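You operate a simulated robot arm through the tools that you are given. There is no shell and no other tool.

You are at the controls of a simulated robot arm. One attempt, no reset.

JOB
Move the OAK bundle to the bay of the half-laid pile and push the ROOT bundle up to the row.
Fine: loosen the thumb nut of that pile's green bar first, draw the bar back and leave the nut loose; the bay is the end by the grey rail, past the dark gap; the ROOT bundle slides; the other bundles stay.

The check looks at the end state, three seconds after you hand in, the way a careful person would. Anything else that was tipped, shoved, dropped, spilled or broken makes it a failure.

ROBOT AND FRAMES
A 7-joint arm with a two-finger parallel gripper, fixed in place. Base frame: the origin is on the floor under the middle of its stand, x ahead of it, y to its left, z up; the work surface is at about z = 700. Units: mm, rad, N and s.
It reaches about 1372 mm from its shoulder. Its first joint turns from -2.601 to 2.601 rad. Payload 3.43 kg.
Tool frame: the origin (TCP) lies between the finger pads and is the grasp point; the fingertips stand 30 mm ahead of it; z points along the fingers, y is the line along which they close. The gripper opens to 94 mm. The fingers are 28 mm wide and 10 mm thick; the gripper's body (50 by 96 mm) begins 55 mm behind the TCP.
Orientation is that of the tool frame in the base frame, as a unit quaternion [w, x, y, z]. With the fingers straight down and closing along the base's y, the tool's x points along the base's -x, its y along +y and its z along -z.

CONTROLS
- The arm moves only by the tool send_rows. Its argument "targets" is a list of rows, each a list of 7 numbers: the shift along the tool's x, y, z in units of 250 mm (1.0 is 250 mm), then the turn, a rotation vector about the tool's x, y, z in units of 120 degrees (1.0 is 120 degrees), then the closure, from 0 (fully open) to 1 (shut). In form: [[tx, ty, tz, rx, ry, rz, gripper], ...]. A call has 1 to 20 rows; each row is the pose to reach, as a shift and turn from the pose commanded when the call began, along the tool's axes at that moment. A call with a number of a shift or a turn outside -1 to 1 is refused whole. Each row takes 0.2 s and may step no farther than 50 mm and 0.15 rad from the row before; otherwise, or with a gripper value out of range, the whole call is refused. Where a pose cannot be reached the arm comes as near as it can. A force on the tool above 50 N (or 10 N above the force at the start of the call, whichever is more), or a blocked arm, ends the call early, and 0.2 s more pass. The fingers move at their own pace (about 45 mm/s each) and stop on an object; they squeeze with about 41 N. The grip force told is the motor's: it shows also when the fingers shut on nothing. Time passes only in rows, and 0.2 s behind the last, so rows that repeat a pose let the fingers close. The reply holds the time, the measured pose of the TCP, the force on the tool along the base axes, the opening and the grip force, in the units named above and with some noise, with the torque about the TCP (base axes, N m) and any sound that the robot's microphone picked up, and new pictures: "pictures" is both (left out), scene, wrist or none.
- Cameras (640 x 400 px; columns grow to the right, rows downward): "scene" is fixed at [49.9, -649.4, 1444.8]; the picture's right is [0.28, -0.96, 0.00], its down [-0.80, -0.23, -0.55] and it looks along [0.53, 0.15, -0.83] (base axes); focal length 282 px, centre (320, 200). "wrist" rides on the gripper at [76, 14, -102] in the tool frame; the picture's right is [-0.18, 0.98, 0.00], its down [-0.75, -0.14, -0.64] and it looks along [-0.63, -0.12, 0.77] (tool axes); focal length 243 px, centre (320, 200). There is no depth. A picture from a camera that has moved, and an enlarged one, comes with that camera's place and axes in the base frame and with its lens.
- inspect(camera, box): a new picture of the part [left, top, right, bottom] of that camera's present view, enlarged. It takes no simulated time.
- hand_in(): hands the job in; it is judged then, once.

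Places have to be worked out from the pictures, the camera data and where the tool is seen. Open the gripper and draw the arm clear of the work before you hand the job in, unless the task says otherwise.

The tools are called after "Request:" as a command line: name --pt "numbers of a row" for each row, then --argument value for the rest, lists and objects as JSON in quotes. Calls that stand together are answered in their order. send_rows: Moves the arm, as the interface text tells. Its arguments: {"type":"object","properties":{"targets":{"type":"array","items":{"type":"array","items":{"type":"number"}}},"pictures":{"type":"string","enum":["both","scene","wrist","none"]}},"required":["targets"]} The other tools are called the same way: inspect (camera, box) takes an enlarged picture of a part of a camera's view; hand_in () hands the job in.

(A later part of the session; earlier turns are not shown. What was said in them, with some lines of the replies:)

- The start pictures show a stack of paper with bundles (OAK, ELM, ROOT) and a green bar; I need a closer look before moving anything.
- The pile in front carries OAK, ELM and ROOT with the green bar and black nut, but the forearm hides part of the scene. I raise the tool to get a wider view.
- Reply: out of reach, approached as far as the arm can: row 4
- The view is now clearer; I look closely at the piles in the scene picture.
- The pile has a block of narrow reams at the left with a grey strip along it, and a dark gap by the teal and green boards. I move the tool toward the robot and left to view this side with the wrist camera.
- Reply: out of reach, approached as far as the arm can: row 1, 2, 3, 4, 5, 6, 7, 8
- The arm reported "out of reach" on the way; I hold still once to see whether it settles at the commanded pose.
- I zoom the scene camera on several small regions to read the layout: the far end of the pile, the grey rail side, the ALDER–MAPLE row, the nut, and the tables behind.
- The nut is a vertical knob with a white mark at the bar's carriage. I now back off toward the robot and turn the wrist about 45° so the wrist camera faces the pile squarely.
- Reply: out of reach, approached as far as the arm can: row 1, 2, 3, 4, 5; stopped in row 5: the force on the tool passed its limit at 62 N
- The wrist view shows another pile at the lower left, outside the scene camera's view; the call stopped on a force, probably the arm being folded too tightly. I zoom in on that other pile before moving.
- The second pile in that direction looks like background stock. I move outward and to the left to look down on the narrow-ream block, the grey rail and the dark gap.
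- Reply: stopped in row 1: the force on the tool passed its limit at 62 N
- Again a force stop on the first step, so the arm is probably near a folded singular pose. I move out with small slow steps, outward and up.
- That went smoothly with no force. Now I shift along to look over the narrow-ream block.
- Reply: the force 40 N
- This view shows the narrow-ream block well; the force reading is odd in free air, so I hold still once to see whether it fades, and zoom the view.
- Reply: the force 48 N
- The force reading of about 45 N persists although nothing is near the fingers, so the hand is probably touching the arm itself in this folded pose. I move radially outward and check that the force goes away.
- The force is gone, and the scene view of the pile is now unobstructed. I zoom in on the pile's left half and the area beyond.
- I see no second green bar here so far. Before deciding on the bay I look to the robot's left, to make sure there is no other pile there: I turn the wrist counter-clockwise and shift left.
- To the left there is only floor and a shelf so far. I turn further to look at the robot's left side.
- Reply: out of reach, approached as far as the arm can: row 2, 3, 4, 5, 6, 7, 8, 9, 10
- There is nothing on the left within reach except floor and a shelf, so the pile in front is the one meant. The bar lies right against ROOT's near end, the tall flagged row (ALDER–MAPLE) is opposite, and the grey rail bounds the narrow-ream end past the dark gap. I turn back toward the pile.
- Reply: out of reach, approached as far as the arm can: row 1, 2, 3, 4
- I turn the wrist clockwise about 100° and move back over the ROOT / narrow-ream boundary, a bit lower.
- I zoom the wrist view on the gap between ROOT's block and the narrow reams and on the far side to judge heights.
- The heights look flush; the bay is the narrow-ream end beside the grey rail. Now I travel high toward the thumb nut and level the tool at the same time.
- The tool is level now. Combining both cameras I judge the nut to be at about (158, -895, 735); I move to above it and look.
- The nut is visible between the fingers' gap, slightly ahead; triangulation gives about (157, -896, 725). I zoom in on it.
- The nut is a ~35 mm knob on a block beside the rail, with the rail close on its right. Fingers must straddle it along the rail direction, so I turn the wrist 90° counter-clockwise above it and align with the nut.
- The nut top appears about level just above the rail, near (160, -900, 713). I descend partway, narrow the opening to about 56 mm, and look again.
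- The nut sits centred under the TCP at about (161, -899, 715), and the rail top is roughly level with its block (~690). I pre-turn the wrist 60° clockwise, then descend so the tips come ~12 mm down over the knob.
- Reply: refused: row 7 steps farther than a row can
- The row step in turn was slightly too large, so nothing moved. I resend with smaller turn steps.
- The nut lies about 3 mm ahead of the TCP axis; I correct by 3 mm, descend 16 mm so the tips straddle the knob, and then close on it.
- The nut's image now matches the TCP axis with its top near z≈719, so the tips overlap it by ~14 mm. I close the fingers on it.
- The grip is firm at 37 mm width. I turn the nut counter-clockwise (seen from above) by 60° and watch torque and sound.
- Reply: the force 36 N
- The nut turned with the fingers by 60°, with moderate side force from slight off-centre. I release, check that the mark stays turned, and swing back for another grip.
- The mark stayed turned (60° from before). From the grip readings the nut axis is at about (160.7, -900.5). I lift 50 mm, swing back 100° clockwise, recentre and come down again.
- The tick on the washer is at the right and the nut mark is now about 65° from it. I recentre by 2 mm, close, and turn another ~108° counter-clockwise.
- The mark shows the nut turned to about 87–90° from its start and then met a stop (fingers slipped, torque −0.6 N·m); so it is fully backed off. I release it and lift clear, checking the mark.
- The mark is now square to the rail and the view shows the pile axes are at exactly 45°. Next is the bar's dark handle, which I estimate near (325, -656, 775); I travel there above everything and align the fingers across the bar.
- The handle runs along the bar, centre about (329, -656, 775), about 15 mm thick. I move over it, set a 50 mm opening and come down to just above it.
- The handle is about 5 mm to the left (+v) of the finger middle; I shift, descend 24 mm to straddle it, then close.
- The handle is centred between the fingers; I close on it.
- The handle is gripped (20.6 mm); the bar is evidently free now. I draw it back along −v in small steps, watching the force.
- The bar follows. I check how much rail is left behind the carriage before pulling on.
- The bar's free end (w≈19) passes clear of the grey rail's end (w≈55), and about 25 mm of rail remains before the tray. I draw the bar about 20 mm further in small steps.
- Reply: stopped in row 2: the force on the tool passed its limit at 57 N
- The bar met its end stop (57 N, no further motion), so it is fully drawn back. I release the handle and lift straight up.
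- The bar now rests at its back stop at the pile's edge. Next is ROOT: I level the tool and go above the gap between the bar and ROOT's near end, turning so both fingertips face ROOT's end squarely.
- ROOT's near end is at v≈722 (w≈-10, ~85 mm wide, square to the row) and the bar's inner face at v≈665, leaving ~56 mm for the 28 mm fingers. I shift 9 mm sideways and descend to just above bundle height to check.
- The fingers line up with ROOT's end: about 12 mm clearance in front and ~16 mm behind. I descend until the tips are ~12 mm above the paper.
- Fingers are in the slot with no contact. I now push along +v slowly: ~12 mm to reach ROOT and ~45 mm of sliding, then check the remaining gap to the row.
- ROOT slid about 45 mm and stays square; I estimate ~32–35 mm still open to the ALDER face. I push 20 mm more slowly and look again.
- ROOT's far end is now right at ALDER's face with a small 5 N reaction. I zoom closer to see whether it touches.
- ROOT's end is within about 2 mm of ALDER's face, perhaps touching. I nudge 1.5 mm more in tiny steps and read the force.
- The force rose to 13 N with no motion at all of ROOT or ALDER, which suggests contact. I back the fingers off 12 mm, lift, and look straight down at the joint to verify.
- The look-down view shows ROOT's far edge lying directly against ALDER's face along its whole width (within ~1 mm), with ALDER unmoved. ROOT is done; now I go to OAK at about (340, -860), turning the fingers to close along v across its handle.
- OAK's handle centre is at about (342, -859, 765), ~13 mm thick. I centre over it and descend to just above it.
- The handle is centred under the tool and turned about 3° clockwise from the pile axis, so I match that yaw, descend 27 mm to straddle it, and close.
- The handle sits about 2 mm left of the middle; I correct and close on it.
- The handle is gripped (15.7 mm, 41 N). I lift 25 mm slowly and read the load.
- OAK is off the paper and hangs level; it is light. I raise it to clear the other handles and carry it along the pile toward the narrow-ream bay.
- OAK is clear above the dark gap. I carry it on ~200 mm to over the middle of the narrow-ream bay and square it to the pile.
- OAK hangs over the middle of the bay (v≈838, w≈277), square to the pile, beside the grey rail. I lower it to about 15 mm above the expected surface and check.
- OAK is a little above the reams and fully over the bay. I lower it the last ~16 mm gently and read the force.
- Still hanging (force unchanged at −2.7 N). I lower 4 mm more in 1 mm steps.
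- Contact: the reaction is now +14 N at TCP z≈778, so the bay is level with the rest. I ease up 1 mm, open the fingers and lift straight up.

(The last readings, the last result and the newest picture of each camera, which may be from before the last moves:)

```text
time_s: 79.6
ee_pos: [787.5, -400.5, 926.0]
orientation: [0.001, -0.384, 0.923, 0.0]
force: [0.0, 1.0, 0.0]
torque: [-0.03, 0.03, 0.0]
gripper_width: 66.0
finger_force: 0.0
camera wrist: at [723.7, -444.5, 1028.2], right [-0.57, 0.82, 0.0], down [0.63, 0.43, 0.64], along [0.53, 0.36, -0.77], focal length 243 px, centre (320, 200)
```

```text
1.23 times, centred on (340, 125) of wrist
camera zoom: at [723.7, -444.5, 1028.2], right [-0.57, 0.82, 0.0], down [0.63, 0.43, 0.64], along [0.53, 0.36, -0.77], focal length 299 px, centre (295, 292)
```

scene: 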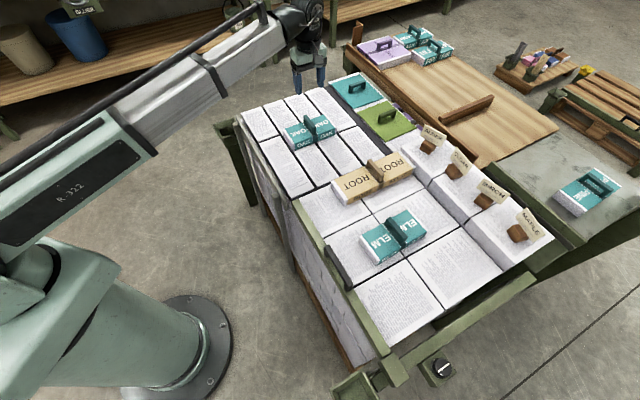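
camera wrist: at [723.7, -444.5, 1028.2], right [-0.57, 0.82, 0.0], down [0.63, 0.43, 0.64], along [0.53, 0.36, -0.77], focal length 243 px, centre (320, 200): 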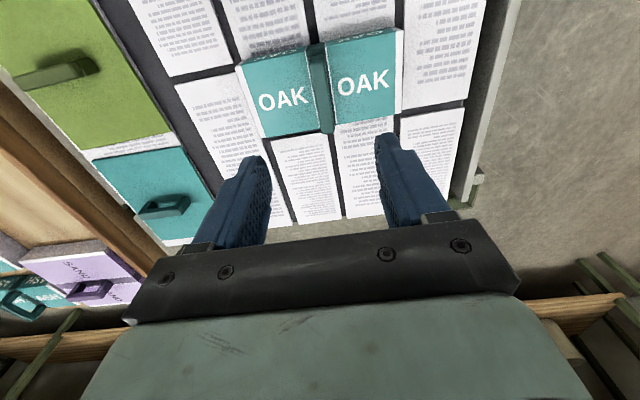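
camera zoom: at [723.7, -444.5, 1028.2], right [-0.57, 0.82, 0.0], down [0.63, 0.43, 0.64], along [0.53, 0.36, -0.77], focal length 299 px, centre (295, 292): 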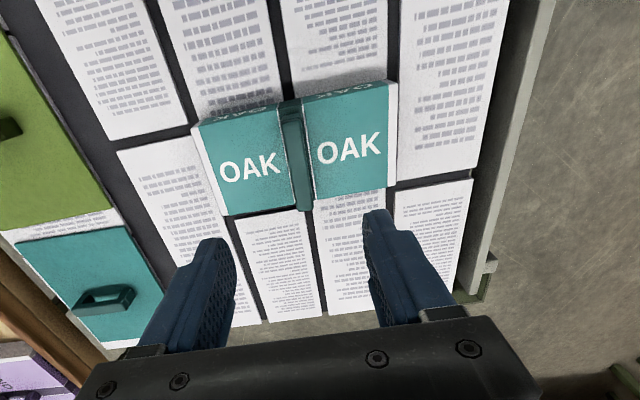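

OAK stands flat and square in the bay. I open the gripper fully, raise the arm well clear, and then check the whole end state.

Request:
send_rows --pt "0 0 -0.1 0 0 0 0" --pt "0 0 -0.25 0 0 0 0" --pt "0 0 -0.4 0 0 0 0" --pt "0 0.1 -0.5 0 0 0 0" --pt "0 0.28 -0.55 0 0 0 0" --pt "0 0.46 -0.6 0 0 0 0" --pt "0 0.64 -0.6 0 0 0 0" --pictures "both"

Request:
inspect --camera "scene" --box '[220, 60, 440, 220]'

Request:
inspect --camera "scene" --box '[300, 140, 560, 400]'

Request:
inspect --camera "scene" --box '[320, 320, 480, 400]'

Request:
inspect --camera "scene" --box '[395, 140, 435, 170]'

```text
time_s: 81.2
ee_pos: [669.9, -284.4, 1078.3]
orientation: [0.001, -0.384, 0.923, 0.001]
force: [0.5, -0.6, 0.1]
torque: [0.0, 0.04, -0.03]
gripper_width: 93.9
finger_force: 0.0
camera wrist: at [605.4, -328.2, 1179.9], right [-0.57, 0.82, 0.0], down [0.63, 0.43, 0.64], along [0.53, 0.36, -0.77], focal length 243 px, centre (320, 200)
```

scene: 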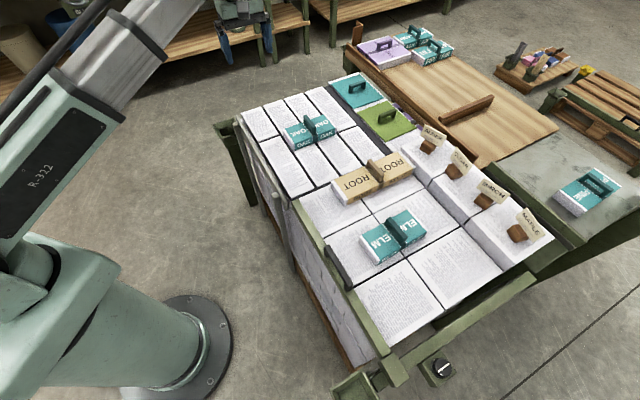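
wrist: 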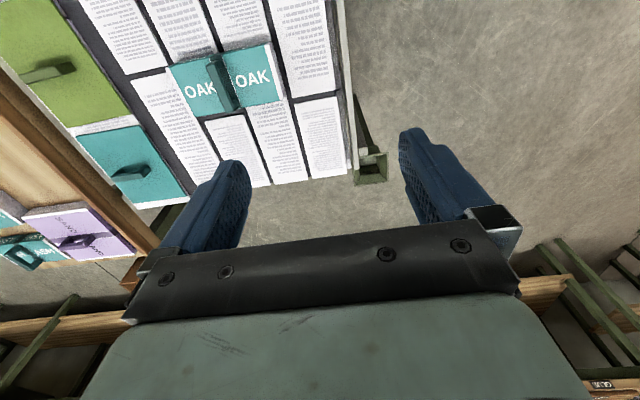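

```text
2.50 times, centred on (330, 140) of scene
camera zoom: at [49.9, -649.4, 1444.8], right [0.28, -0.96, 0.0], down [-0.8, -0.23, -0.55], along [0.53, 0.15, -0.83], focal length 704 px, centre (295, 350)
```

zoom: 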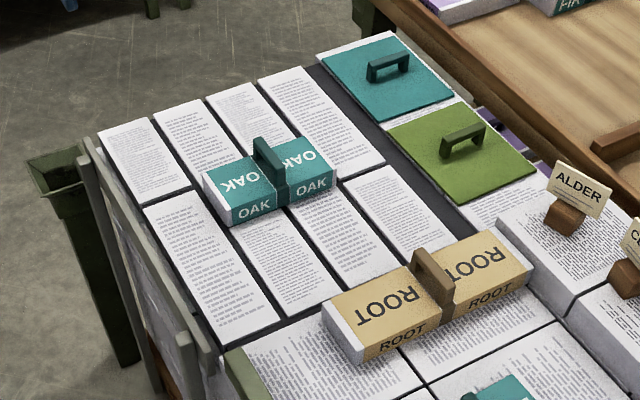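

```text
1.54 times, centred on (430, 270) of scene
camera zoom: at [49.9, -649.4, 1444.8], right [0.28, -0.96, 0.0], down [-0.8, -0.23, -0.55], along [0.53, 0.15, -0.83], focal length 433 px, centre (151, 92)
```

zoom: 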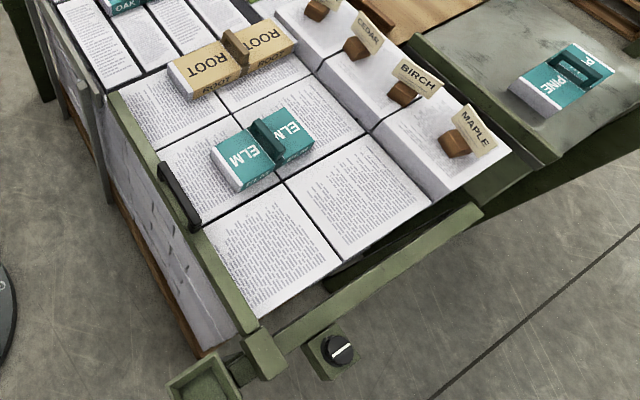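

```text
4.00 times, centred on (400, 360) of scene
camera zoom: at [49.9, -649.4, 1444.8], right [0.28, -0.96, 0.0], down [-0.8, -0.23, -0.55], along [0.53, 0.15, -0.83], focal length 1127 px, centre (0, -440)
```

zoom: 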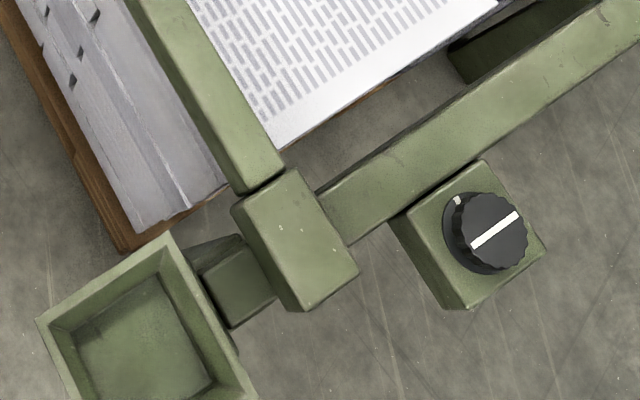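

```text
13.33 times, centred on (415, 155) of scene
camera zoom: at [49.9, -649.4, 1444.8], right [0.28, -0.96, 0.0], down [-0.8, -0.23, -0.55], along [0.53, 0.15, -0.83], focal length 3756 px, centre (-947, 800)
```

zoom: 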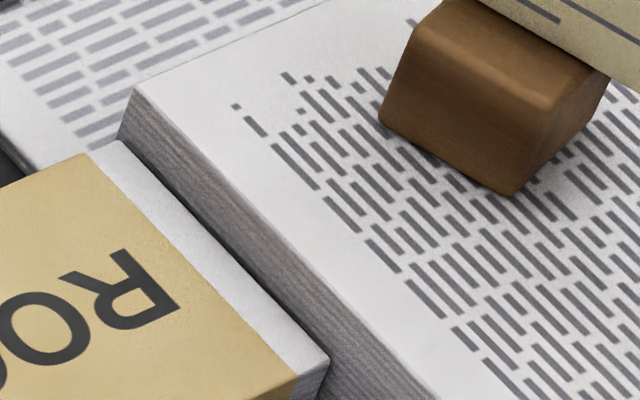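

The final pictures show: nut mark a quarter turn off (loose), bar at its back stop, ROOT flush against ALDER's face with the row unmoved, OAK upright in the bay by the grey rail past the dark gap, ELM and the rest untouched, and the arm clear with the gripper open. I hand the job in.

Request:
hand_in

```text
The job is handed in.
```

I moved the OAK bundle into the bay and pushed the ROOT bundle up to the row, then handed the job in. I have not seen the check's result.

- **Nut:** I turned it counter-clockwise about a quarter turn until it met a stop, and left it loose there.
- **Green bar:** I drew it back about 50 mm to its end stop, and it stayed there.
- **ROOT:** I slid it roughly 65–70 mm until its far end sat against ALDER's face, within about 1 mm. In the pictures ALDER did not move.
- **OAK:** It stands flat and square in the middle of the narrow-ream section beside the grey rail. I took that section to be the bay, since it is the only part past the dark gap that lies by the grey rail. I found no other pile with a green bar within reach.
- **Everything else:** In the final pictures ELM, the flagged row and the other bundles look as they did at the start. The gripper is open and the arm is clear of the pile.

Early on, while I was looking around, the arm stopped twice on a force limit in a tightly folded pose. Nothing was near the fingers, so I believe it was the arm touching itself.
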